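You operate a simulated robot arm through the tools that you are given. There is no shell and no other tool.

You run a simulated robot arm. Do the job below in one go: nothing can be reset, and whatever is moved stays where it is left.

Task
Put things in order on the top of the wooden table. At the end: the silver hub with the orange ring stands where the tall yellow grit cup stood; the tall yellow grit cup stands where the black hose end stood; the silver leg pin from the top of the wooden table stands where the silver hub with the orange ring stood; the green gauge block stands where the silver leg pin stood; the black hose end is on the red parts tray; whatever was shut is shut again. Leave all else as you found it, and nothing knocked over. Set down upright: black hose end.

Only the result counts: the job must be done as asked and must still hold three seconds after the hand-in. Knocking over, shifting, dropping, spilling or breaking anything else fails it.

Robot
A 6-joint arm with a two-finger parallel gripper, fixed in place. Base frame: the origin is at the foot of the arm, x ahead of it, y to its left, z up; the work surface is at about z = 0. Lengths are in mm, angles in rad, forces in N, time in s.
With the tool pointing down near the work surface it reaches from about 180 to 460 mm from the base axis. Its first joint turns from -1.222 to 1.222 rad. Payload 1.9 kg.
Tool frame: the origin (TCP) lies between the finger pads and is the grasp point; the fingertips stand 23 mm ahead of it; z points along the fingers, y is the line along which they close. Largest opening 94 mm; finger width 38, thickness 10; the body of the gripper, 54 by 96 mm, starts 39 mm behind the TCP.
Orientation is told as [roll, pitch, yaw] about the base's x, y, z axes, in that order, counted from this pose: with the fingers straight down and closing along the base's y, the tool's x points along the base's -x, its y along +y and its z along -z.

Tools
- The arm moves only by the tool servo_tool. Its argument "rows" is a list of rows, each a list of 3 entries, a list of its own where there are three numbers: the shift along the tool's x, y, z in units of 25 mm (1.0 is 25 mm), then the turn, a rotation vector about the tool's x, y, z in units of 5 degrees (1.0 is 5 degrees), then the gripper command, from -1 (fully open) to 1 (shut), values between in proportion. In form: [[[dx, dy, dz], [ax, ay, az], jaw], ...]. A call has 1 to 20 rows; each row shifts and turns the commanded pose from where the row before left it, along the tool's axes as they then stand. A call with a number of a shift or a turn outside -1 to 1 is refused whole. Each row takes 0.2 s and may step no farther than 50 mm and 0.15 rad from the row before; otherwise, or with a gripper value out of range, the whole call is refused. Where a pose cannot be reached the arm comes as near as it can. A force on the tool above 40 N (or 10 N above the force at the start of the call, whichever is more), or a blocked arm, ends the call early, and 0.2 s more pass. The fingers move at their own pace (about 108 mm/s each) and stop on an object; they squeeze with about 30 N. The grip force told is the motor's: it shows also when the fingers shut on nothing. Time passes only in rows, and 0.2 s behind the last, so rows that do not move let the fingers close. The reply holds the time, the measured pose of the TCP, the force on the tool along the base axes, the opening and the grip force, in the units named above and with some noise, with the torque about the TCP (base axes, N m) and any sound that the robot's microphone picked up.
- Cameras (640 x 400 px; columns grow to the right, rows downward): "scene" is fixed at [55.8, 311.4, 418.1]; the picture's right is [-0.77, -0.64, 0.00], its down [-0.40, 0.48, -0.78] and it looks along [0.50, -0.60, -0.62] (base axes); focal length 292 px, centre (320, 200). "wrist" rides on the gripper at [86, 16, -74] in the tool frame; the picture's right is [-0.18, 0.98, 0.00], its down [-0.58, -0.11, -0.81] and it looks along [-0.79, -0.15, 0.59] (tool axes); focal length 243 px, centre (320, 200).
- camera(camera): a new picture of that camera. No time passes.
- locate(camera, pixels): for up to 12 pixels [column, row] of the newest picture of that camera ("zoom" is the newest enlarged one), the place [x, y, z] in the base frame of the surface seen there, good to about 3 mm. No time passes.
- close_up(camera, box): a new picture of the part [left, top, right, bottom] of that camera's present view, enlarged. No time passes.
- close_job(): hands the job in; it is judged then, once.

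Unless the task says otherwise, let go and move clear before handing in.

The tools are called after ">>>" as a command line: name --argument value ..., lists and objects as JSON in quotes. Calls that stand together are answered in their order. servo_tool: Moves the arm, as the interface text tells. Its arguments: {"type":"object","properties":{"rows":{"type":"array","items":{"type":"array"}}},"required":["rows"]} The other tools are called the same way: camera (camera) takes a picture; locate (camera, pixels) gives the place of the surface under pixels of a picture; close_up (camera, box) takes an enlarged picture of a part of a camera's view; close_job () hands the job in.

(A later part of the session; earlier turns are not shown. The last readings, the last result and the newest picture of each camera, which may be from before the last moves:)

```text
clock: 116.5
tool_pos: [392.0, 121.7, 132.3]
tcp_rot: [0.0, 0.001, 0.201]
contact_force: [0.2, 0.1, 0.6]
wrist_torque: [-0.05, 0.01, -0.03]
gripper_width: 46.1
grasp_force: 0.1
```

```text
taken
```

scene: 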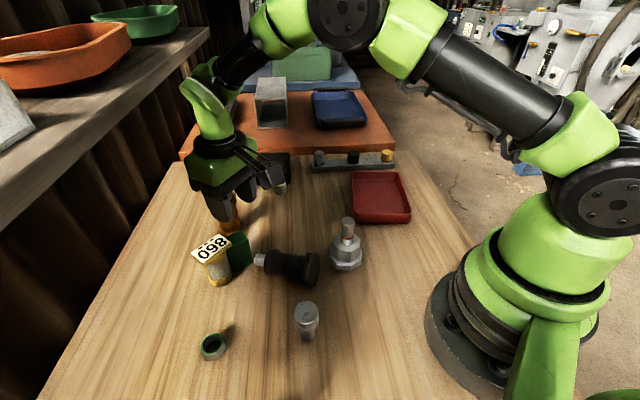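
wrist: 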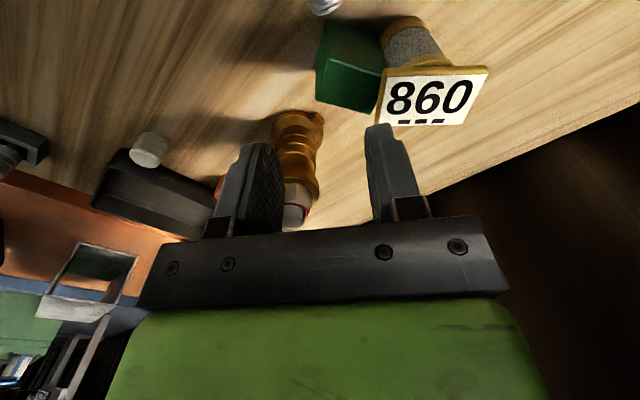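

The block shows at wrist (350,68), right of the centre line, so it is not exactly where I thought. Locating its corners.

>>> close_up --camera "wrist" --box '[290, 0, 500, 140]'

>>> locate --camera "wrist" --pixels '[[318, 72], [330, 24], [383, 66], [374, 110], [345, 95], [320, 98], [360, 75], [345, 50], [378, 90], [430, 95], [384, 72], [486, 70]]'

```text
2.86 times, centred on (395, 70) of wrist
```

zoom: 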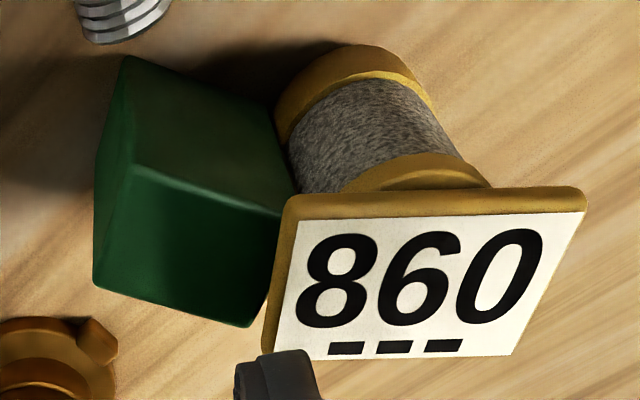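

```text
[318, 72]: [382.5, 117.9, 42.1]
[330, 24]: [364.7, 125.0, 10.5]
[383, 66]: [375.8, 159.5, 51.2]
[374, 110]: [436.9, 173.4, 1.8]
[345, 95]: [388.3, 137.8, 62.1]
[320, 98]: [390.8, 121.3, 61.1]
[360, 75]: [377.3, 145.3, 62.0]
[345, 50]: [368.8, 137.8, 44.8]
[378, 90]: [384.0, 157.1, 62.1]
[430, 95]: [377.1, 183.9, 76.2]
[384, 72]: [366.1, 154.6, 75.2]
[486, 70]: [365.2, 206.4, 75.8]
```

The block has been nudged again (by the hose stub during the carry) and now stands close to the cup. I need to check the cup's own position and the gap between them.

>>> locate --camera "wrist" --pixels '[[388, 73], [483, 71], [460, 121], [380, 119], [430, 97], [400, 20], [440, 30], [430, 55], [388, 40], [420, 30]]'

>>> close_up --camera "scene" --box '[180, 220, 264, 290]'

>>> locate --camera "zoom" --pixels '[[220, 130], [300, 160], [400, 75], [470, 130], [385, 130], [430, 240], [495, 200], [270, 320], [330, 330], [240, 140], [440, 90], [410, 160]]'

```text
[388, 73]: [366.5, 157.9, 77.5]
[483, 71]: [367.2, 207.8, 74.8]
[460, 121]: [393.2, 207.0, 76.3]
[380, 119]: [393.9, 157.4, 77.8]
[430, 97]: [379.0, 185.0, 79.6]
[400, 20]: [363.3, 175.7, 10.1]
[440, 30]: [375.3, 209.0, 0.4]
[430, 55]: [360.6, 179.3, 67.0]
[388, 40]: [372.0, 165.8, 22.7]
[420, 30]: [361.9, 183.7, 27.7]
```

```text
5.71 times, centred on (222, 255) of scene
```

zoom: 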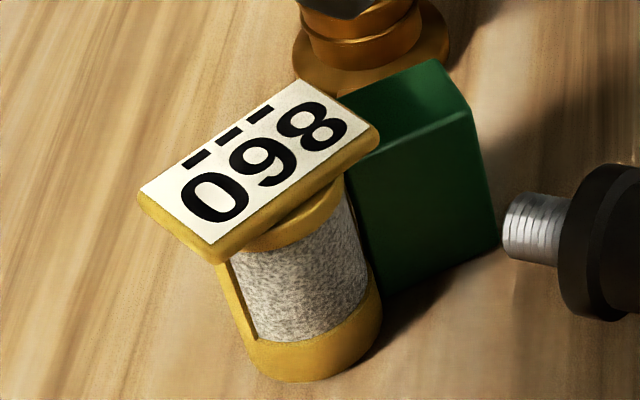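

```text
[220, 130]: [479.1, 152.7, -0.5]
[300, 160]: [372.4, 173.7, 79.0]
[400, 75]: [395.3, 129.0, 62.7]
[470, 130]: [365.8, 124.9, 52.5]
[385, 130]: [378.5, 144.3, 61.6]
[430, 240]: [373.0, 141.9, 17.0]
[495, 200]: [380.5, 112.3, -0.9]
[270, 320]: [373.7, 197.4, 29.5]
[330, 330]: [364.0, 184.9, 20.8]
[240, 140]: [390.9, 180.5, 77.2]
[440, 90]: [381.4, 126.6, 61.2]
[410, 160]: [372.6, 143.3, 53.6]
```

The cup hasn't moved (same pixels as before). Now the block's top corners from the wrist view.

>>> locate --camera "wrist" --pixels '[[332, 60], [379, 77], [369, 109], [319, 97], [330, 58], [381, 75], [350, 85], [370, 112], [317, 99], [340, 40], [365, 45], [355, 66]]'

```text
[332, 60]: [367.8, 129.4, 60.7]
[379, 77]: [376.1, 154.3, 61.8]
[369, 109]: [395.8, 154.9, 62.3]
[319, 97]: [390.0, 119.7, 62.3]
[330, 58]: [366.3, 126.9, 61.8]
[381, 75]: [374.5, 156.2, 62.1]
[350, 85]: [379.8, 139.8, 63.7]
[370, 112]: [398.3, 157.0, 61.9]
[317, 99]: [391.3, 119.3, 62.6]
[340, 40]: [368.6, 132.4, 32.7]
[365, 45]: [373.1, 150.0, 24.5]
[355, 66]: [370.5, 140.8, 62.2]
```

The block's top corners give centre ≈(382.5,139.5), long side at ~76°, with only ~6 mm to the cup. I'll grip its short sides with yaw 76°, offset 12 mm toward −y so fingers and palm clear the cup's plate, and stay above the hose stub; turning first at this height.

>>> servo_tool --rows '[[[0, 0, 0], [0, 0, -1], 0.19], [[0, 0, 0], [0, 0, -1], 0.19], [[0, 0, 0], [0, 0, -1], 0.19], [[0, 0, 0], [0, 0, -1], 0.19], [[0, 0, 0], [0, 0, -1], 0.19], [[0, 0, 0], [0, 0, -1], 0.19], [[0, 0, 0], [0, 0, -1], 0.19], [[0, 0, 0], [0, 0, -1], 0.19], [[0, 0, 0], [0, 0, -1], 0.19], [[0, 0, 0], [0, 0, -1], 0.19], [[0, 0, 0], [0, 0, -1], 0.19], [[0, 0, 0], [0, 0, -1], 0.19], [[0, 0, 0], [0, 0, -0.9], 0.19], [[-0.12, 0.54, 0], [0, 0, 0], 0.19], [[0, 0, 0], [0, 0, 0], 0.19]]'

>>> camera --camera "wrist"

```text
clock: 119.7
tool_pos: [378.8, 127.6, 131.1]
tcp_rot: [0.001, 0.001, 1.33]
contact_force: [0.5, -0.1, 0.0]
wrist_torque: [0.03, 0.02, -0.02]
gripper_width: 38.1
grasp_force: 0.0
```

```text
taken
```

wrist: 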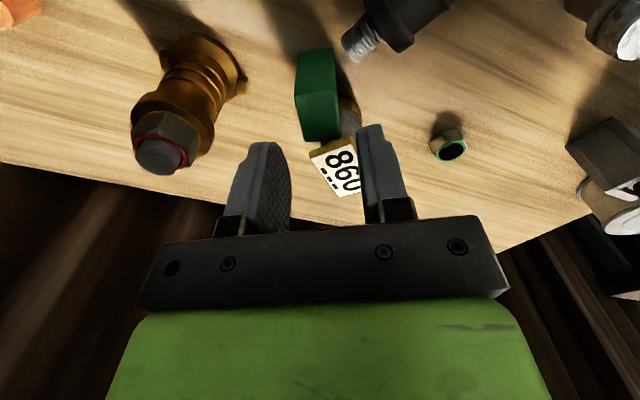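

>>> close_up --camera "wrist" --box '[260, 0, 470, 210]'

>>> locate --camera "wrist" --pixels '[[297, 98], [334, 95], [339, 136], [307, 139], [320, 118], [300, 60], [332, 55], [360, 50], [345, 45], [350, 35], [330, 168], [350, 150]]'

```text
1.90 times, centred on (365, 105) of wrist
```

zoom: 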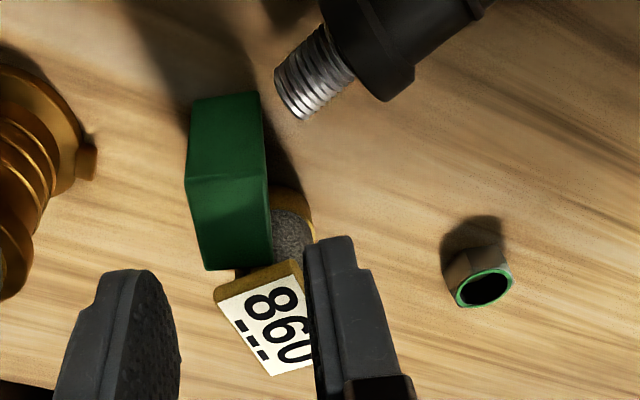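

```text
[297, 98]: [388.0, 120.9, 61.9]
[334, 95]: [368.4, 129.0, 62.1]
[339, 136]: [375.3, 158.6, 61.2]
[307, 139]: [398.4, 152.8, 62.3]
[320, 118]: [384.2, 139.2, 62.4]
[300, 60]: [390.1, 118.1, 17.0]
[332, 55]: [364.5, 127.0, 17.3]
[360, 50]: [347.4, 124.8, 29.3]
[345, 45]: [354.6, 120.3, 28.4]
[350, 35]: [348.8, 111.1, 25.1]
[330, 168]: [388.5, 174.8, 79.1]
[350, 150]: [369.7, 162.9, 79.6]
```

The block's centre is (382.5,140), exactly on the jaw line and 13 mm toward the cup from the TCP, as intended. Descending to z≈58.5 (tips stay above the hose stub).

>>> servo_tool --rows '[[[0, 0, 0.8], [0, 0, 0], 0.19], [[0, 0, 0.8], [0, 0, 0], 0.19], [[0, 0, 0.7], [0, 0, 0], 0.19], [[0, 0, 0.4], [0, 0, 0], 0.19], [[0, 0, 0.2], [0, 0, 0], 0.19], [[0, 0, 0], [0, 0, 0], 0.19]]'

>>> camera --camera "wrist"

>>> close_up --camera "scene" --box '[180, 190, 308, 300]'

```text
clock: 121.0
tool_pos: [379.2, 128.3, 58.4]
tcp_rot: [0.001, -0.001, 1.327]
contact_force: [0.0, -0.4, -0.1]
wrist_torque: [0.01, 0.01, -0.04]
gripper_width: 37.9
grasp_force: 0.0
```

```text
taken
```

wrist: 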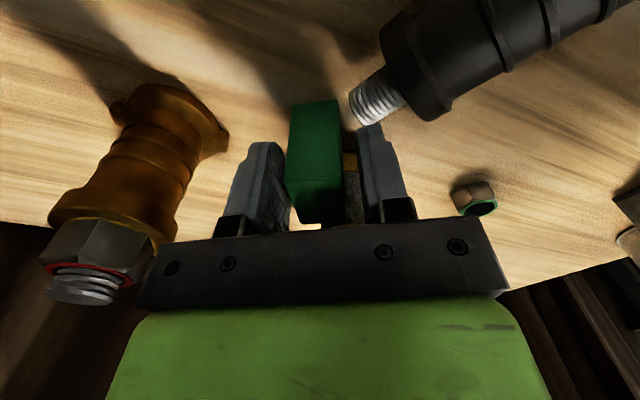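

```text
3.64 times, centred on (244, 245) of scene
```

zoom: 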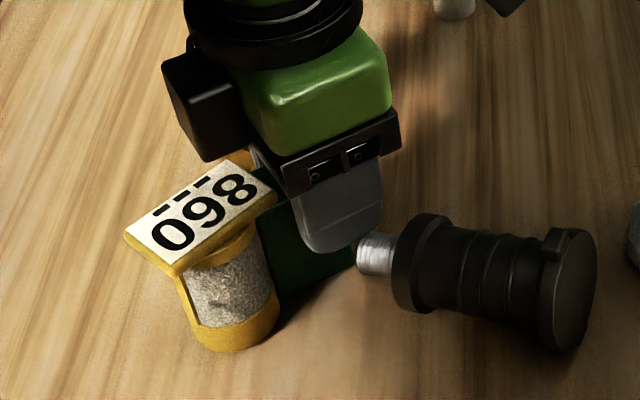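

Jaws are around the block, and the finger is just clear of the stub. Closing.

>>> servo_tool --rows '[[[0, 0, 0], [0, 0, 0], 0.35], [[0, 0, 0], [0, 0, 0], 0.45], [[0, 0, 0], [0, 0, 0], 1], [[0, 0, 0], [0, 0, 0], 1], [[0, 0, 0], [0, 0, 0], 1]]'

>>> camera --camera "wrist"

```text
clock: 122.2
tool_pos: [377.7, 128.5, 58.6]
tcp_rot: [0.003, 0.0, 1.326]
contact_force: [0.0, 0.2, 0.6]
wrist_torque: [0.0, -0.07, 0.02]
gripper_width: 27.5
grasp_force: 30.4
```

```text
taken
```

wrist: 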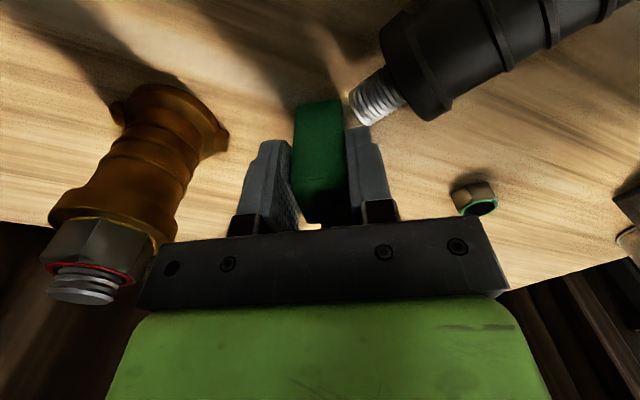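

Gripped at 27.5 mm. Lifting 5 mm and backing away from the cup.

>>> servo_tool --rows '[[[0, 0, -0.1], [0, 0, 0], 1], [[0, 0, -0.15], [0, 0, 0], 1], [[0.2, 0, 0], [0, 0, 0], 1], [[0.4, 0, 0], [0, 0, 0], 1], [[0.4, 0, 0], [0, 0, 0], 1], [[0, 0, 0], [0, 0, 0], 1]]'

>>> camera --camera "wrist"

>>> close_up --camera "scene" --box '[180, 190, 308, 300]'

```text
clock: 123.7
tool_pos: [373.1, 103.9, 64.6]
tcp_rot: [0.002, 0.0, 1.326]
contact_force: [-0.8, -0.8, -0.6]
wrist_torque: [0.0, -0.01, 0.0]
gripper_width: 27.5
grasp_force: 30.3
```

```text
taken
```

wrist: 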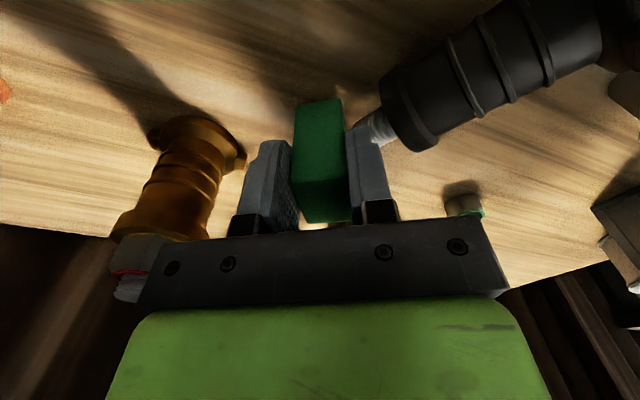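

```text
3.64 times, centred on (244, 245) of scene
```

zoom: 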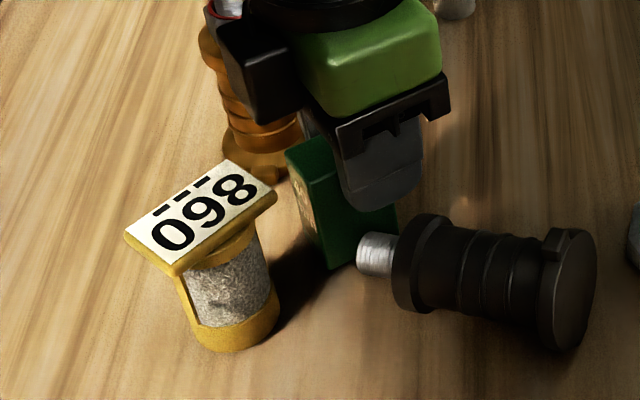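

The block is held and clear of the cup; cup and hose end unmoved. I'll lift a bit more and carry it around to the pin's old spot.

>>> servo_tool --rows '[[[0, 0, -0.4], [0, 0, 0], 1], [[0.4, -0.15, -0.4], [0, 0, 0], 1], [[0.63, -0.235, 0], [0, 0, 0], 1], [[0.63, -0.235, 0], [0, 0, 0], 1], [[0.625, -0.638, 0], [0, 0, 0], 1], [[0.625, -0.638, 0], [0, 0, 0], 1], [[0.625, -0.638, 0], [0, 0, 0], 1], [[0.4, -0.4, 0], [0, 0, 0], 1], [[0.225, -0.236, 0], [0, 0, 0], 1], [[0, 0, 0], [0, 0, 0], 1]]'

>>> camera --camera "wrist"

>>> camera --camera "scene"

```text
clock: 125.8
tool_pos: [424.4, -16.3, 85.9]
tcp_rot: [0.001, -0.001, 1.326]
contact_force: [-0.6, 0.2, -0.7]
wrist_torque: [0.03, -0.01, 0.0]
gripper_width: 27.3
grasp_force: 29.6
```

```text
taken
```

wrist: 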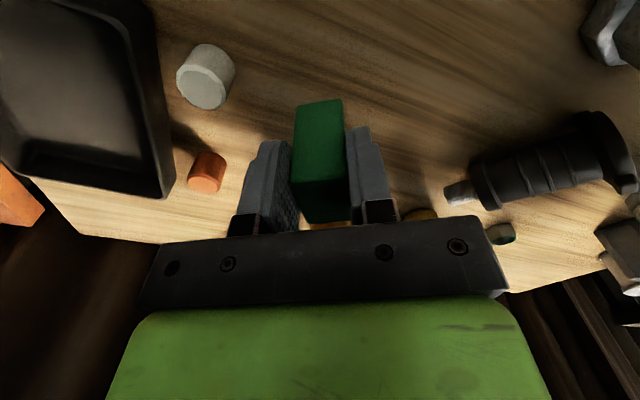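

```text
taken
```

scene: 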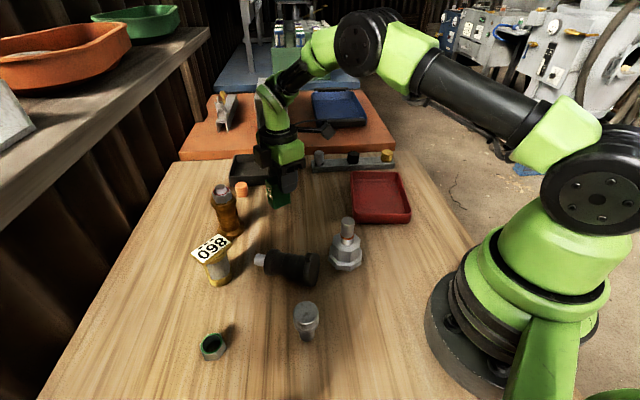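

The block hangs over the pin's old spot. I'll locate its visible corners to confirm its centre before lowering.

>>> locate --camera "wrist" --pixels '[[297, 106], [340, 101], [320, 130], [296, 180], [345, 175], [305, 218], [343, 216], [205, 78], [205, 170]]'

>>> close_up --camera "scene" --box '[240, 150, 320, 220]'

>>> locate --camera "zoom" --pixels '[[250, 260], [255, 340], [330, 330], [260, 300], [300, 310], [360, 300], [240, 200], [290, 250]]'

```text
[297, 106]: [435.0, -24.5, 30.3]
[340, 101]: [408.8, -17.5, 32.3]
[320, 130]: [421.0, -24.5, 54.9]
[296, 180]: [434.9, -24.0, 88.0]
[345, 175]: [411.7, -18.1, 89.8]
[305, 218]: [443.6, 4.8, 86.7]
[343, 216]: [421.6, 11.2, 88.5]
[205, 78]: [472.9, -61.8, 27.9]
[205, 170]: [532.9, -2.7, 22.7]
```

```text
5.71 times, centred on (280, 185) of scene
```

zoom: 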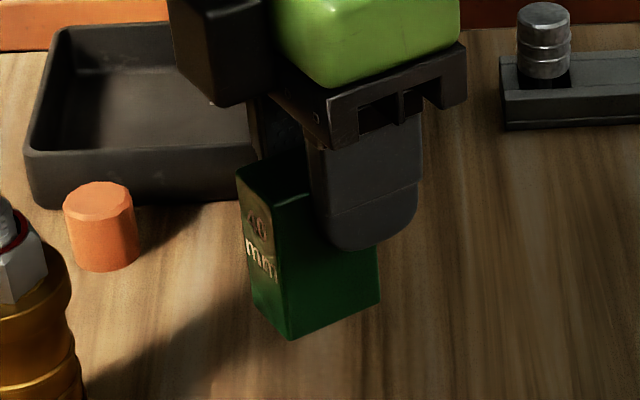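

```text
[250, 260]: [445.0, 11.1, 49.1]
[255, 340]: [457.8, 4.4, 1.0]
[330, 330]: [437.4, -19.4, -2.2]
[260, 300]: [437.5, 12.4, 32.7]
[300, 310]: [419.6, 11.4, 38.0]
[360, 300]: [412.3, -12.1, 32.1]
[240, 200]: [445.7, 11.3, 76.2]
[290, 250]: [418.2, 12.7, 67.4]
```

Block centre reads ≈(427,-5); I'll trim ~2 mm toward the target (428,-3) and lower.

>>> servo_tool --rows '[[[-0.07, -0.02, 0.3], [0, 0, 0], 1], [[0, 0, 0.4], [0, 0, 0], 1], [[0, 0, 0.2], [0, 0, 0], 1], [[0, 0, 0.08], [0, 0, 0], 1], [[0, 0, 0], [0, 0, 0], 1]]'

```text
clock: 127.0
tool_pos: [425.7, -15.1, 60.6]
tcp_rot: [0.002, 0.002, 1.326]
contact_force: [0.4, 0.3, -1.3]
wrist_torque: [-0.02, -0.05, 0.02]
gripper_width: 27.3
grasp_force: 30.3
```

>>> servo_tool --rows '[[[0, 0, 0.05], [0, 0, 0], 1], [[0, 0, 0.04], [0, 0, 0], 1], [[0, 0, 0], [0, 0, 0], 1]]'

```text
clock: 127.8
tool_pos: [425.8, -15.1, 59.6]
tcp_rot: [-0.001, 0.001, 1.327]
contact_force: [-4.8, 0.4, 18.9]
wrist_torque: [0.17, 0.16, 0.03]
gripper_width: 27.4
grasp_force: 30.1
```

Down (19 N). Easing up 0.5 mm and opening slowly.

>>> servo_tool --rows '[[[0, 0, -0.025], [0, 0, 0], 1], [[0, 0, 0], [0, 0, 0], 0.38], [[0, 0, 0], [0, 0, 0], 0.3], [[0, 0, 0], [0, 0, 0], 0.1], [[0, 0, 0], [0, 0, 0], 0], [[0, 0, -0.4], [0, 0, 0], 0], [[0, 0, -0.8], [0, 0, 0], 0], [[0, 0, -1], [0, 0, 0], 0], [[0, 0, -0.8], [0, 0, 0], 0], [[0, 0, 0], [0, 0, 0], 0]]'

>>> camera --camera "wrist"

>>> close_up --camera "scene" --box '[230, 150, 330, 230]'

```text
clock: 130.1
tool_pos: [424.3, -13.4, 133.4]
tcp_rot: [0.0, 0.001, 1.326]
contact_force: [-0.2, 0.2, -0.8]
wrist_torque: [-0.02, 0.03, 0.02]
gripper_width: 46.8
grasp_force: 0.0
```

```text
taken
```

wrist: 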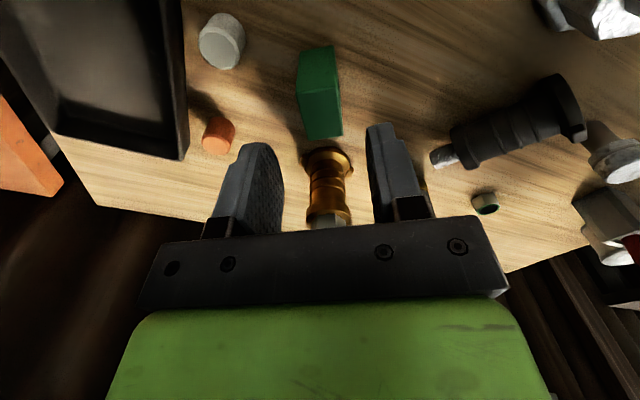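

```text
5.00 times, centred on (280, 190) of scene
```

zoom: 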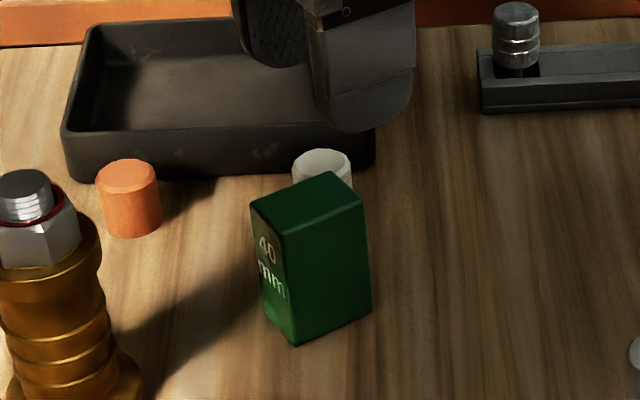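

The green block stands upright at the pin's old place. Checking its centre.

>>> locate --camera "zoom" --pixels '[[256, 206], [329, 176], [358, 200], [284, 231], [307, 203]]'

>>> locate --camera "wrist" --pixels '[[302, 100], [338, 92], [341, 132], [309, 137], [322, 115]]'

```text
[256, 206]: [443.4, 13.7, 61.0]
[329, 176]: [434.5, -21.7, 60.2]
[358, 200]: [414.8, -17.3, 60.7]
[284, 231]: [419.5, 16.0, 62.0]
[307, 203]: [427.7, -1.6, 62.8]
```

```text
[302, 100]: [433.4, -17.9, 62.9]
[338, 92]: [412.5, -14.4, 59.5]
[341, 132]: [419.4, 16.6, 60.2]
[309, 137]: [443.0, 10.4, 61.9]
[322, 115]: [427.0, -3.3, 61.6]
```

The block's centre reads ≈(427.5,-2), on target. Next the hose end; I want to know how far the box on the hand's far side sticks out, so I'll locate it in the scene view.

>>> close_up --camera "scene" --box '[215, 80, 335, 180]'

>>> locate --camera "zoom" --pixels '[[320, 200]]'

```text
4.00 times, centred on (275, 130) of scene
```

zoom: 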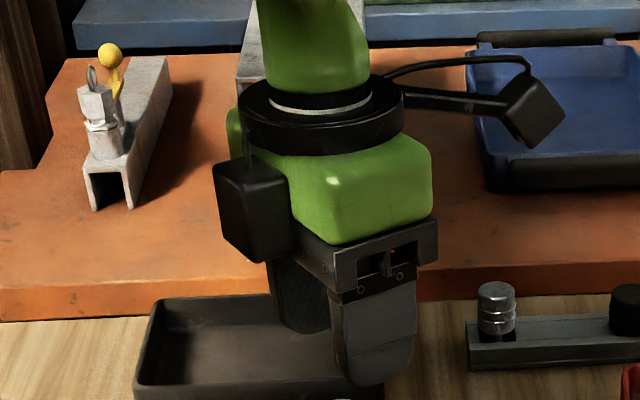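

```text
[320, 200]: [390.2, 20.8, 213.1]
```

>>> locate --camera "zoom" --pixels '[[222, 180], [285, 185], [290, 245], [250, 255], [222, 220], [250, 215], [280, 215], [240, 170], [425, 200], [310, 225], [350, 270], [300, 180]]'

```text
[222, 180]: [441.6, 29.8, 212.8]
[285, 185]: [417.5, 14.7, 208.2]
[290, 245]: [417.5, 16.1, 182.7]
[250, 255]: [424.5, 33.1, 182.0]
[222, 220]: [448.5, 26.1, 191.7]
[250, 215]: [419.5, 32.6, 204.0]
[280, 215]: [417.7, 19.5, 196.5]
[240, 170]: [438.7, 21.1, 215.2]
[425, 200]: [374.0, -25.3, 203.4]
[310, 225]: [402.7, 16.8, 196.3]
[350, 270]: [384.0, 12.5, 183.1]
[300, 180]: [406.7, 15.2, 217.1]
```

The box on the far side reaches 46 mm from the axis, ±14 mm wide, so with the block gone a ~43° inward tilt clears the cup and hose. I'll turn to yaw 20.5° and go over the staged hose end's collar.

>>> servo_tool --rows '[[[0, 0, 0], [0, 0, 1], -0.23], [[0, 0, 0], [0, 0, 1], -0.23], [[0, 0, 0], [0, 0, 1], -0.23], [[0, 0, 0], [0, 0, 1], -0.23], [[0, 0, 0], [0, 0, 1], -0.23], [[0, 0, 0], [0, 0, 1], -0.23], [[0, 0, 0], [0, 0, 1], -0.23], [[0, 0, 0], [0, 0, 1], -0.23], [[0, 0, 0], [0, 0, 1], -0.23], [[0, 0, 0], [0, 0, 1], -0.23], [[0, 0, 0], [0, 0, 1], -0.23], [[0.135, 0.441, 0], [0, 0, 0.1], -0.23], [[0.27, 0.883, 0], [0, 0, 0], -0.23], [[0.27, 0.883, 0], [0, 0, 0], -0.23], [[0.27, 0.883, 0], [0, 0, 0], -0.23], [[0.27, 0.883, 0], [0, 0, 0], -0.23], [[0.27, 0.883, 0], [0, 0, 0], -0.23], [[0.27, 0.883, 0], [0, 0, 0], -0.23], [[0.135, 0.441, 0], [0, 0, 0], -0.23], [[0, 0, 0], [0, 0, 0], -0.23]]'

>>> camera --camera "wrist"

>>> close_up --camera "scene" --box '[230, 210, 350, 310]'

```text
clock: 134.2
tool_pos: [326.6, 113.8, 133.2]
tcp_rot: [0.001, 0.002, 0.357]
contact_force: [0.3, 0.0, -0.1]
wrist_torque: [-0.01, 0.02, 0.01]
gripper_width: 57.7
grasp_force: 0.1
```

```text
taken
```

wrist: 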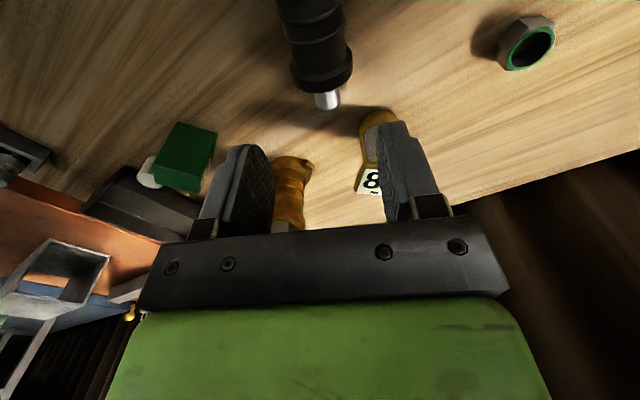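

```text
4.00 times, centred on (290, 260) of scene
```

zoom: 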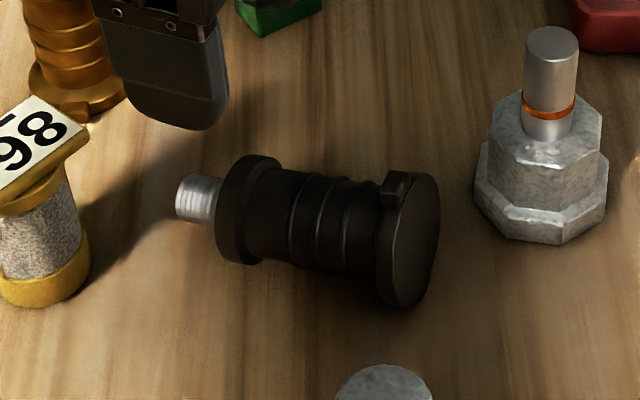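

A clear view now: stub (195,198), collar (245,210), base disc (412,240) in the zoom. I'll locate these once more for the exact axis.

>>> locate --camera "wrist" --pixels '[[293, 78], [350, 66], [322, 88], [317, 100], [337, 97], [327, 95], [287, 40], [345, 30], [315, 45], [318, 60], [312, 30], [325, 108]]'

>>> locate --camera "zoom" --pixels '[[182, 198], [205, 182], [250, 162], [235, 250], [330, 185], [330, 250], [420, 180], [412, 240], [402, 300], [395, 190], [290, 175], [370, 255]]'

```text
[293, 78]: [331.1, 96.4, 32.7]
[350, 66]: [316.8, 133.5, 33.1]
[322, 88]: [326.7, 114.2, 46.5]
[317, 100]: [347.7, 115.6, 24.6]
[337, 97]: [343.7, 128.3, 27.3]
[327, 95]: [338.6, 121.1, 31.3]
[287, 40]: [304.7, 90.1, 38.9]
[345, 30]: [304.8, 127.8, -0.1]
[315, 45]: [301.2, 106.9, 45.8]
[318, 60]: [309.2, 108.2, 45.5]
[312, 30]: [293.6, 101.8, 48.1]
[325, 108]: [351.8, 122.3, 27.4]
```

```text
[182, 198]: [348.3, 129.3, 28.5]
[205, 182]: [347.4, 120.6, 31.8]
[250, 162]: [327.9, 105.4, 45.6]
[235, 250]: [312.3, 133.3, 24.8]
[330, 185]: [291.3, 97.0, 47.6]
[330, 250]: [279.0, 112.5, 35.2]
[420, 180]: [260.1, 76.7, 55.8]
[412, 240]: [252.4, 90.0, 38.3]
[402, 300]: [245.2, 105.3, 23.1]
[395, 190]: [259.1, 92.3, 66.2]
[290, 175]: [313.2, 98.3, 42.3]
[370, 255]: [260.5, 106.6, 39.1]
```

Axis confirmed at 20.5° through (255,88)–(346,122). I'll lower to z≈82 here and tilt the hand 43° inward.

>>> servo_tool --rows '[[[0, 0.08, 0.6], [0, 0, 0], -0.23], [[0, 0, 0.8], [0, 0, 0], -0.23], [[0, 0, 0.65], [0, 0, 0], -0.23], [[0, 0, 0], [0, 0.86, 0], -0.23], [[0, 0, 0], [0, 0.86, 0], -0.23], [[0, 0, 0], [0, 0.86, 0], -0.23], [[0, 0, 0], [0, 0.86, 0], -0.23], [[0, 0, 0], [0, 0.86, 0], -0.23], [[0, 0, 0], [0, 0.86, 0], -0.23], [[0, 0, 0], [0, 0.86, 0], -0.23], [[0, 0, 0], [0, 0.86, 0], -0.23], [[0, 0, 0], [0, 0.86, 0], -0.23], [[0, 0, 0], [0, 0.86, 0], -0.23], [[0, 0, 0], [0, 0, 0], -0.23]]'

>>> camera --camera "scene"

>>> camera --camera "wrist"

```text
clock: 137.2
tool_pos: [324.5, 113.7, 82.9]
tcp_rot: [-0.013, 0.746, 0.359]
contact_force: [6.0, 11.1, -52.0]
wrist_torque: [-1.63, 0.4, -0.15]
gripper_width: 57.8
grasp_force: 0.1
stopped in row 14: the force on the tool passed its limit at 98 N (the readings are from after the stop); the commanded pose is now the measured one
```

```text
taken
```

scene: 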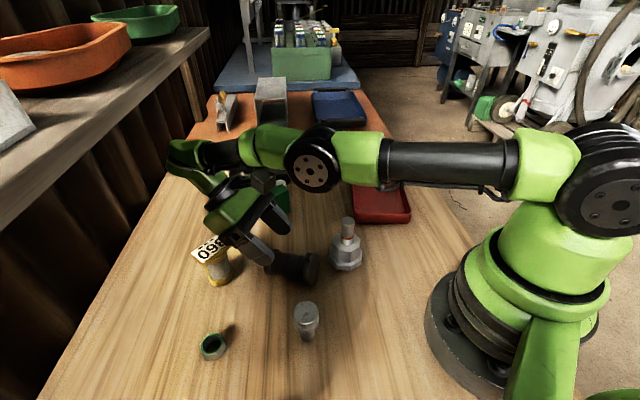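

```text
taken
```

wrist: 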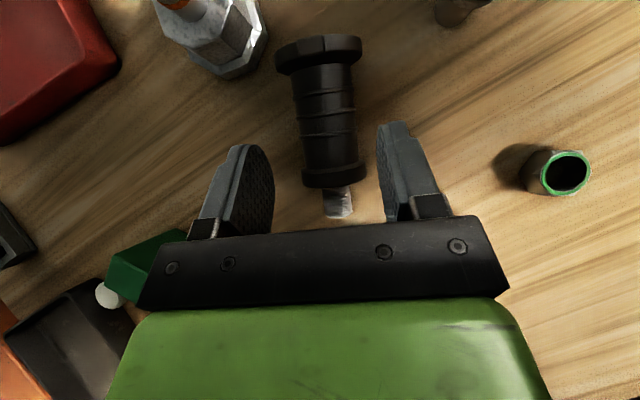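

The move stopped with a downward push on the tool (−52 N), so the wrist's elbow probably touched the shelf from below. I'll check where the elbow and shelf are.

>>> locate --camera "scene" --pixels '[[180, 150], [195, 145], [175, 160], [240, 140], [215, 150], [205, 30], [190, 50], [150, 85], [185, 135], [205, 180], [230, 210], [265, 165]]'

>>> close_up --camera "scene" --box '[140, 80, 320, 300]'

```text
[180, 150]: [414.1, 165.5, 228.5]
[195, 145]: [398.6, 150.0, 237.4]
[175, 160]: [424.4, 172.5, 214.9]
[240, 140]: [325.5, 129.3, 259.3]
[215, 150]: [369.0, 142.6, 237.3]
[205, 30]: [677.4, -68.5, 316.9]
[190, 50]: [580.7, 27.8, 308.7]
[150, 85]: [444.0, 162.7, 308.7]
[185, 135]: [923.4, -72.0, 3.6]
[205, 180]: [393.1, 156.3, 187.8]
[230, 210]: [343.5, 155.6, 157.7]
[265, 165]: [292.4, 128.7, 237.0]
```

```text
1.82 times, centred on (230, 190) of scene
```

zoom: 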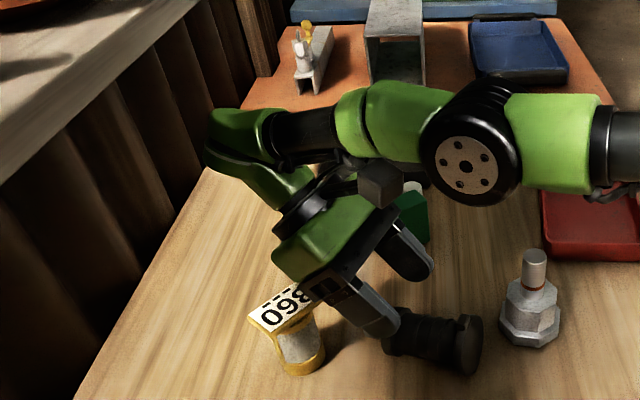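

The elbow is at z≈237, well under the shelf; in the zoom the hand's camera (378,180) is pressing against the arm's own forearm (385,150), so it is self-contact at this tilt. I'll back off to about 36° tilt.

>>> servo_tool --rows '[[[0, 0, 0], [0, -0.7, 0], -0.23], [[0, 0, 0], [0, -0.64, 0], -0.23], [[0, 0, 0], [0, 0, 0], -0.23]]'

>>> close_up --camera "scene" --box '[140, 80, 320, 300]'

>>> camera --camera "wrist"

```text
clock: 138.0
tool_pos: [323.7, 112.5, 83.0]
tcp_rot: [-0.009, 0.627, 0.359]
contact_force: [0.8, -0.1, 0.2]
wrist_torque: [-0.01, -0.02, 0.04]
gripper_width: 57.6
grasp_force: 0.1
```

```text
1.82 times, centred on (230, 190) of scene
```

zoom: 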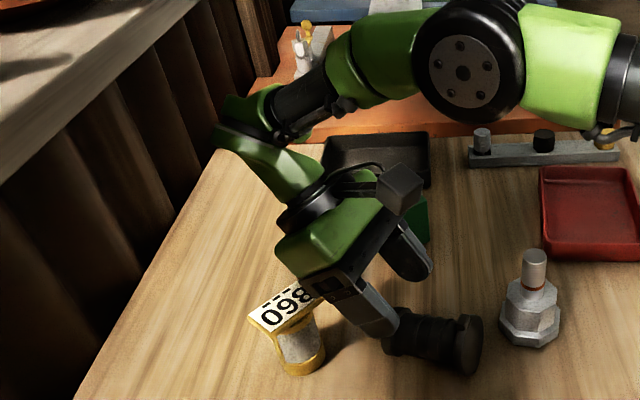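

```text
taken
```

wrist: 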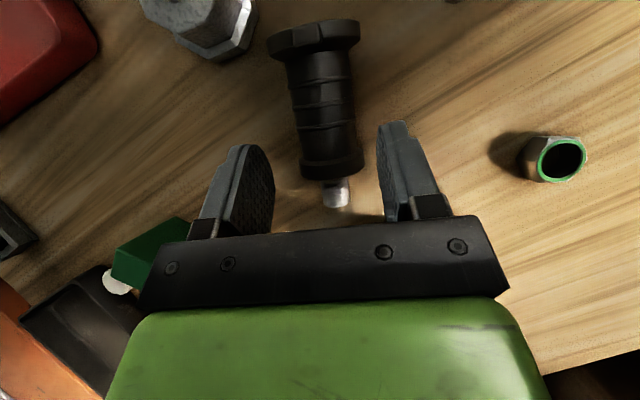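

Contact is gone at 36° tilt. Checking the hose end's lateral alignment from this view.

>>> locate --camera "wrist" --pixels '[[304, 168], [361, 162], [332, 165], [271, 42], [357, 35], [315, 45], [293, 100], [352, 92], [322, 100], [322, 130], [328, 190], [348, 190]]'

```text
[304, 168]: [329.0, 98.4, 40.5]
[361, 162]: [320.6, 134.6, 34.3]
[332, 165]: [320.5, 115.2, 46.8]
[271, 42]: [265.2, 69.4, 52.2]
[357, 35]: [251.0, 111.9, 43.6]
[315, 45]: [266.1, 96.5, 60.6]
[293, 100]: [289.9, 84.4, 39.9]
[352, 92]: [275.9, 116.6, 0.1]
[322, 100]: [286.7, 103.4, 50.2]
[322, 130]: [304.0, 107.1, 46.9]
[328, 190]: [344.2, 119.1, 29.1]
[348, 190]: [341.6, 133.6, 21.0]
```

The hose axis is ~2 mm to the tool's +y side and 56 mm ahead along the tool axis. I'll trim and slide in along the tool axis.

>>> servo_tool --rows '[[[-0.18, 0.08, 0.2], [0, 0, 0], -0.23], [[0, 0, 0.4], [0, 0, 0], -0.23], [[0, 0, 0.5], [0, 0, 0], -0.23], [[0, 0, 0.5], [0, 0, 0], -0.23], [[0, 0, 0.3], [0, 0, 0], -0.23], [[0, 0, 0], [0, 0, 0], -0.23]]'

>>> camera --camera "wrist"

>>> close_up --camera "scene" --box '[180, 160, 360, 320]'

```text
clock: 139.4
tool_pos: [301.5, 106.5, 42.0]
tcp_rot: [-0.009, 0.628, 0.361]
contact_force: [-0.2, -0.1, 0.7]
wrist_torque: [0.02, -0.02, -0.01]
gripper_width: 57.6
grasp_force: 0.1
```

```text
taken
```

wrist: 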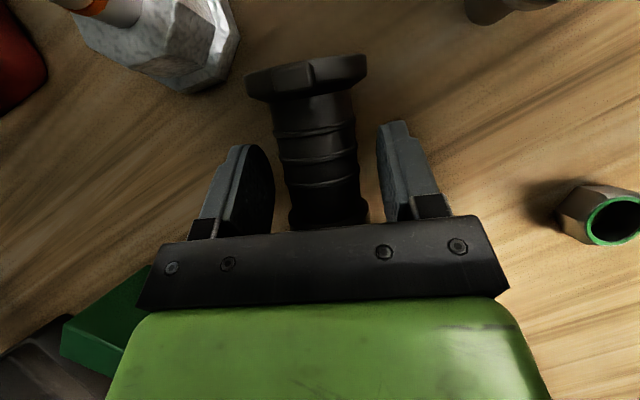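

```text
2.50 times, centred on (270, 240) of scene
```

zoom: 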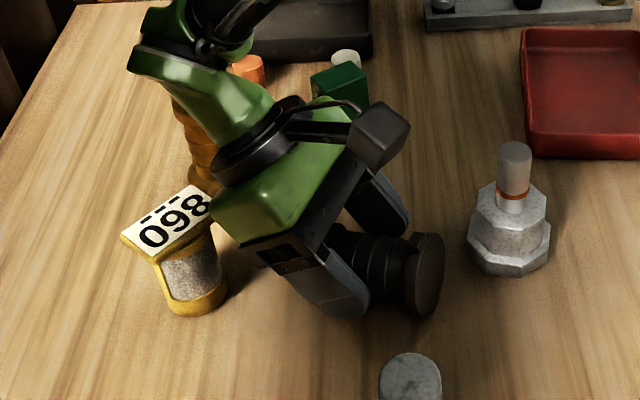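

The hose body is between the fingers, nothing touching. Advancing 9 mm more and closing.

>>> servo_tool --rows '[[[0.03, 0, 0.2], [0, 0, 0], -0.23], [[0, 0, 0.16], [0, 0, 0], -0.23], [[0, 0, 0], [0, 0, 0], 0], [[0, 0, 0], [0, 0, 0], 0.15], [[0, 0, 0], [0, 0, 0], 1], [[0, 0, 0], [0, 0, 0], 1], [[0, 0, 0], [0, 0, 0], 1]]'

>>> camera --camera "wrist"

>>> close_up --camera "scene" --box '[180, 160, 360, 320]'

```text
clock: 141.0
tool_pos: [295.7, 104.5, 35.8]
tcp_rot: [-0.009, 0.627, 0.36]
contact_force: [0.5, 0.3, 0.5]
wrist_torque: [-0.02, 0.04, 0.04]
gripper_width: 36.8
grasp_force: 29.6
```

```text
taken
```

wrist: 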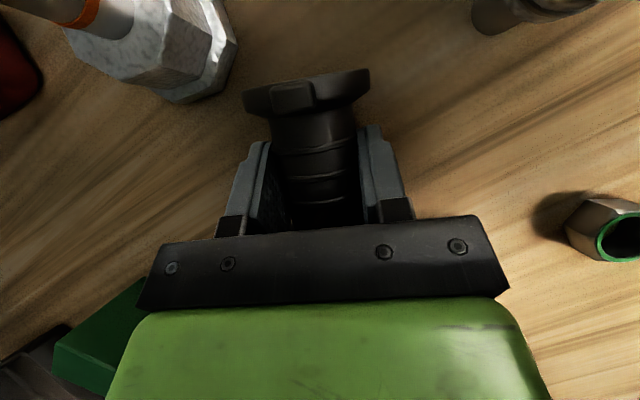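

```text
2.50 times, centred on (270, 240) of scene
```

zoom: 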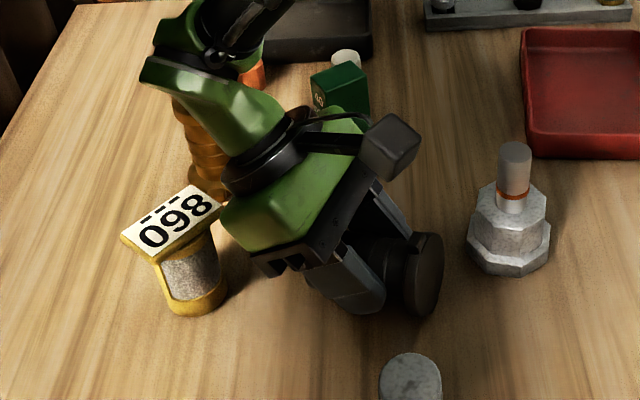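

Gripped at 36.8 mm. I'll lift ~35 mm straight up, then bring the hand back to vertical while watching the hold.

>>> servo_tool --rows '[[[0.12, 0, -0.16], [0, 0, 0], 1], [[0.18, 0, -0.24], [0, 0, 0], 1], [[0.26, 0, -0.36], [0, 0, 0], 1], [[0.26, 0, -0.36], [0, 0, 0], 1], [[0, 0, 0], [0, 0, 0], 1]]'

>>> camera --camera "wrist"

>>> close_up --camera "scene" --box '[180, 140, 360, 300]'

```text
clock: 142.2
tool_pos: [294.7, 104.1, 69.9]
tcp_rot: [-0.009, 0.628, 0.362]
contact_force: [0.0, 0.4, -1.3]
wrist_torque: [0.03, -0.02, 0.0]
gripper_width: 37.1
grasp_force: 30.1
```

```text
taken
```

wrist: 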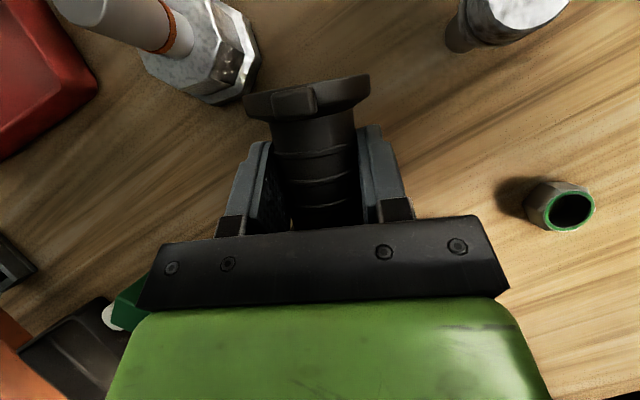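

```text
2.50 times, centred on (270, 220) of scene
```

zoom: 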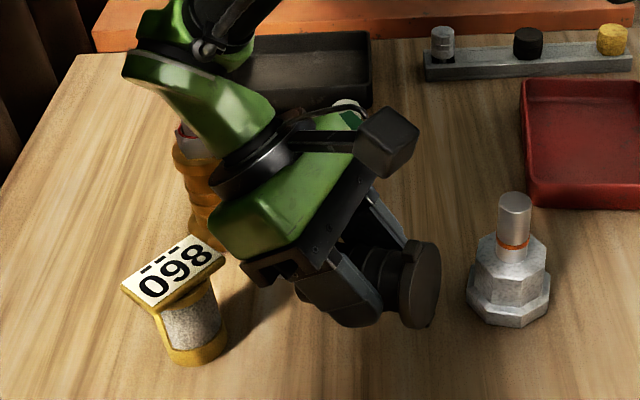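

Held steady. Now bringing the tool back to vertical in place (the base end stays ~16 mm above the table).

>>> servo_tool --rows '[[[0, 0, 0], [0, -0.4, 0], 1], [[0, 0, 0], [0, -0.7, 0], 1], [[0, 0, 0], [0, -0.8, 0], 1], [[0, 0, 0], [0, -0.8, 0], 1], [[0, 0, 0], [0, -0.8, 0], 1], [[0, 0, 0], [0, -0.8, 0], 1], [[0, 0, 0], [0, -0.8, 0], 1], [[0, 0, 0], [0, -0.8, 0], 1], [[0, 0, 0], [0, -0.7, 0], 1], [[0, 0, 0], [0.1, -0.6, 0], 1], [[0, 0, 0], [0, 0, 0], 1]]'

>>> camera --camera "wrist"

>>> close_up --camera "scene" --box '[180, 140, 360, 300]'

```text
clock: 144.6
tool_pos: [296.1, 104.4, 68.2]
tcp_rot: [-0.016, 0.0, 0.364]
contact_force: [0.7, -0.2, -1.7]
wrist_torque: [-0.01, -0.01, 0.0]
gripper_width: 37.0
grasp_force: 30.3
```

```text
taken
```

wrist: 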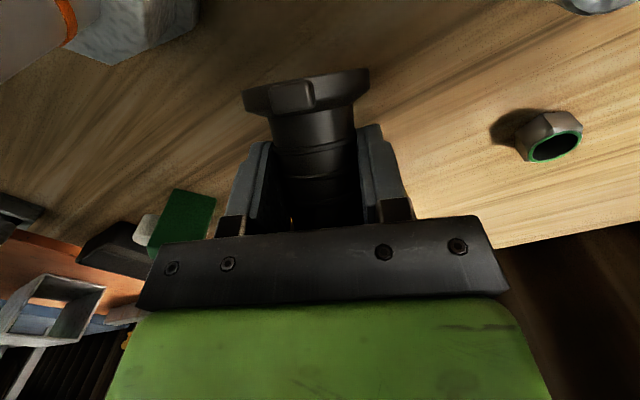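

```text
2.50 times, centred on (270, 220) of scene
```

zoom: 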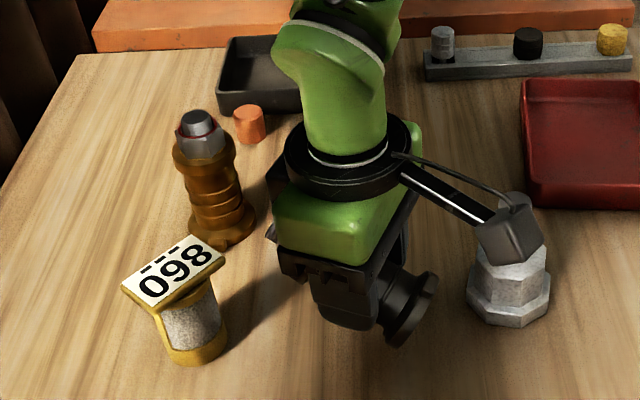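

The hose end is now inclined base-down and firmly held. I'll lift gently to z≈200.

>>> servo_tool --rows '[[[0, 0, -0.2], [-0.2, 0, 0], 1], [[0, 0, -0.4], [0, 0, 0], 1], [[0, 0, -0.6], [0, 0, 0], 1], [[0, 0, -0.6], [0, 0, 0], 1], [[0, 0, -0.6], [0, 0, 0], 1], [[0, 0, -0.6], [0, 0, 0], 1], [[0, 0, -0.6], [0, 0, 0], 1], [[0, 0, -0.6], [0, 0, 0], 1], [[0, 0, -0.6], [0, 0, 0], 1], [[0, 0, -0.3], [0, 0, 0], 1], [[0, 0, -0.15], [0, 0, 0], 1]]'

>>> camera --camera "wrist"

```text
clock: 147.0
tool_pos: [294.6, 103.9, 199.9]
tcp_rot: [0.001, 0.0, 0.365]
contact_force: [-0.5, -0.5, -0.6]
wrist_torque: [0.0, 0.01, -0.03]
gripper_width: 37.0
grasp_force: 30.1
```

```text
taken
```

wrist: 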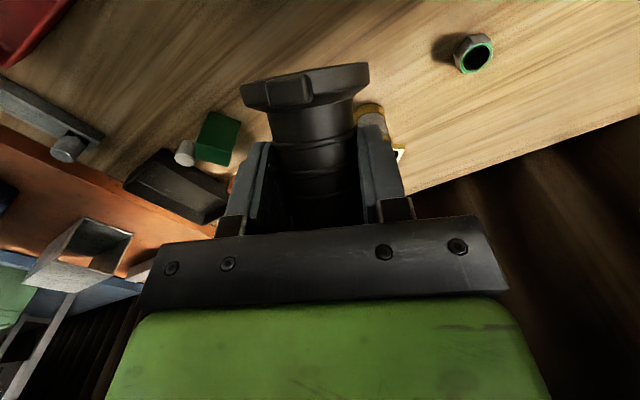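

Still held at z≈200 (slight roll in the pads). Moving promptly to the tray while turning to yaw 57°.

>>> servo_tool --rows '[[[0.183, -0.442, 0], [0, 0, -0.553], 1], [[0.4085, -0.8654, 0], [0, 0, -0.553], 1], [[0.4499, -0.8447, 0], [0, 0, -0.553], 1], [[0.49, -0.822, 0], [0, 0, -0.553], 1], [[0.5293, -0.7973, 0], [0, 0, -0.553], 1], [[0.5672, -0.7708, 0], [0, 0, -0.553], 1], [[0.6036, -0.7427, 0], [0, 0, -0.553], 1], [[0.6391, -0.7123, 0], [0, 0, -0.553], 1], [[0.6727, -0.6807, 0], [0, 0, -0.553], 1], [[0.7044, -0.6478, 0], [0, 0, -0.553], 1], [[0.7352, -0.6126, 0], [0, 0, -0.553], 1], [[0.7643, -0.5759, 0], [0, 0, -0.553], 1], [[0.3953, -0.2697, 0], [0, 0, -0.553], 1], [[0, 0, 0], [0, 0, 0], 1]]'

>>> camera --camera "wrist"

>>> camera --camera "scene"

```text
clock: 150.0
tool_pos: [287.0, -183.0, 201.5]
tcp_rot: [0.003, -0.002, 0.995]
contact_force: [0.2, 0.4, -1.5]
wrist_torque: [-0.01, -0.02, 0.05]
gripper_width: 37.2
grasp_force: 30.0
```

```text
taken
```

wrist: 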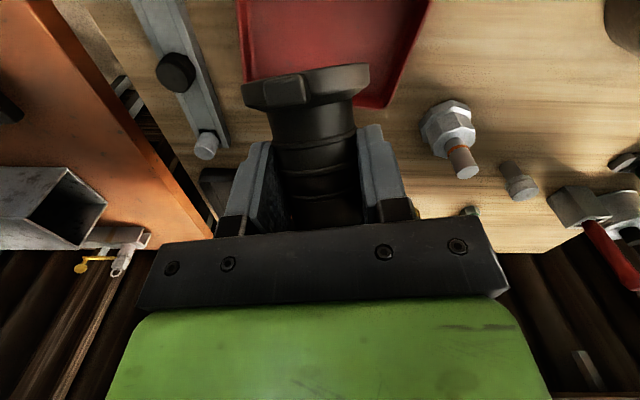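

```text
taken
```

scene: 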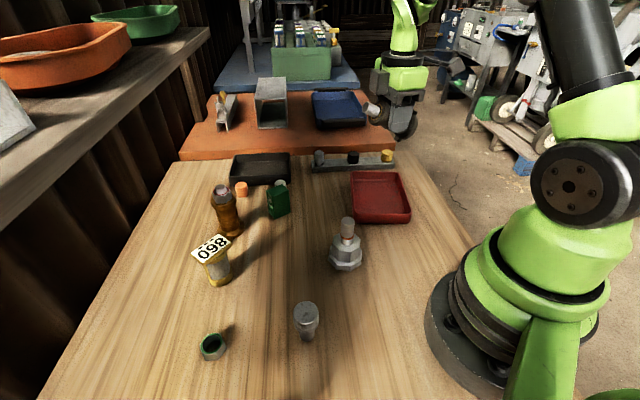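

The hose end is over the tray, still held. Now tilting the hand 50° sideways to bring it nearly upright.

>>> servo_tool --rows '[[[0, 0, 0], [0, -0.5, 0], 1], [[0, 0, 0], [0, -0.9, 0], 1], [[0, 0, 0], [0, -0.9, 0], 1], [[0, 0, 0], [0, -0.9, 0], 1], [[0, 0, 0], [0, -0.9, 0], 1], [[0, 0, 0], [0, -0.9, 0], 1], [[0, 0, 0], [0, -0.9, 0], 1], [[0, 0, 0], [0, -0.9, 0], 1], [[0, 0, 0], [0, -0.9, 0], 1], [[0, 0, 0], [0, -0.9, 0], 1], [[0, 0, 0], [0, -0.9, 0], 1], [[0, 0, 0], [0, -0.5, 0], 1], [[0, 0, 0], [0, 0, 0], 1]]'

>>> camera --camera "wrist"

>>> close_up --camera "scene" --box '[320, 60, 460, 230]'

```text
clock: 152.8
tool_pos: [287.5, -183.1, 200.2]
tcp_rot: [0.002, -0.874, 0.993]
contact_force: [-0.1, 0.9, -1.8]
wrist_torque: [0.02, 0.02, 0.01]
gripper_width: 37.2
grasp_force: 30.6
```

```text
taken
```

wrist: 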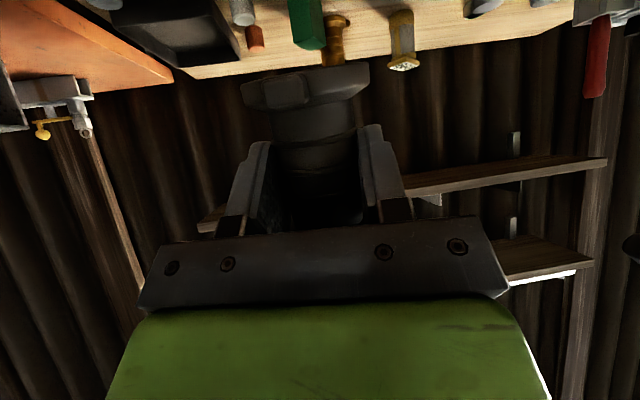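

```text
2.35 times, centred on (390, 145) of scene
```

zoom: 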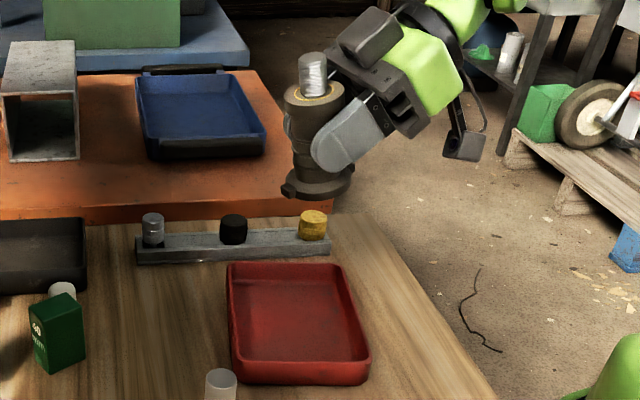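

The hose end is nearly upright (about 12° lean by the scene view at (312,130) in the zoom). I'll tilt 4° more and lower toward the tray, to z≈80.

>>> servo_tool --rows '[[[0, 0, 0], [0, -0.8, 0], 1], [[0.2, 0, 0.145], [0, 0, 0], 1], [[0.4, 0, 0.29], [0, 0, 0], 1], [[0.58, 0, 0.42], [0, 0, 0], 1], [[0.58, 0, 0.42], [0, 0, 0], 1], [[0.58, 0, 0.42], [0, 0, 0], 1], [[0.58, 0, 0.42], [0, 0, 0], 1], [[0.58, 0, 0.42], [0, 0, 0], 1], [[0.3, 0, 0.218], [0, 0, 0], 1], [[0, 0, 0], [0, 0, 0], 1]]'

>>> close_up --camera "scene" --box '[320, 100, 460, 260]'

>>> camera --camera "wrist"

```text
clock: 155.0
tool_pos: [293.5, -186.8, 85.1]
tcp_rot: [0.01, -0.941, 0.986]
contact_force: [-0.4, 0.3, -1.0]
wrist_torque: [-0.01, 0.01, 0.02]
gripper_width: 37.2
grasp_force: 29.9
out of reach, approached as far as the arm can: row 8
```

```text
2.50 times, centred on (390, 180) of scene
```

zoom: 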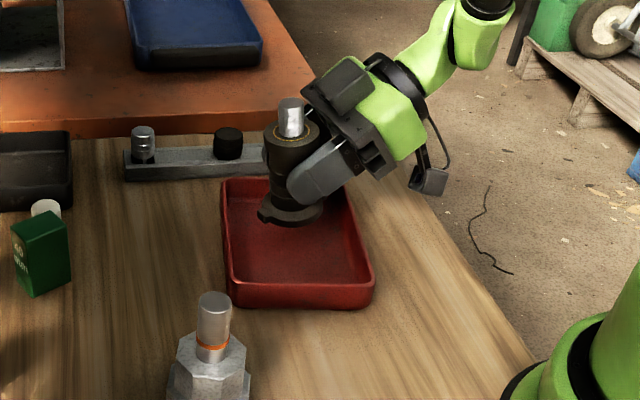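

```text
taken
```

wrist: 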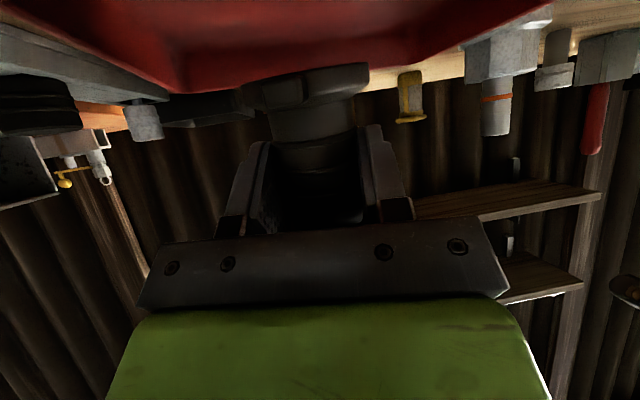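

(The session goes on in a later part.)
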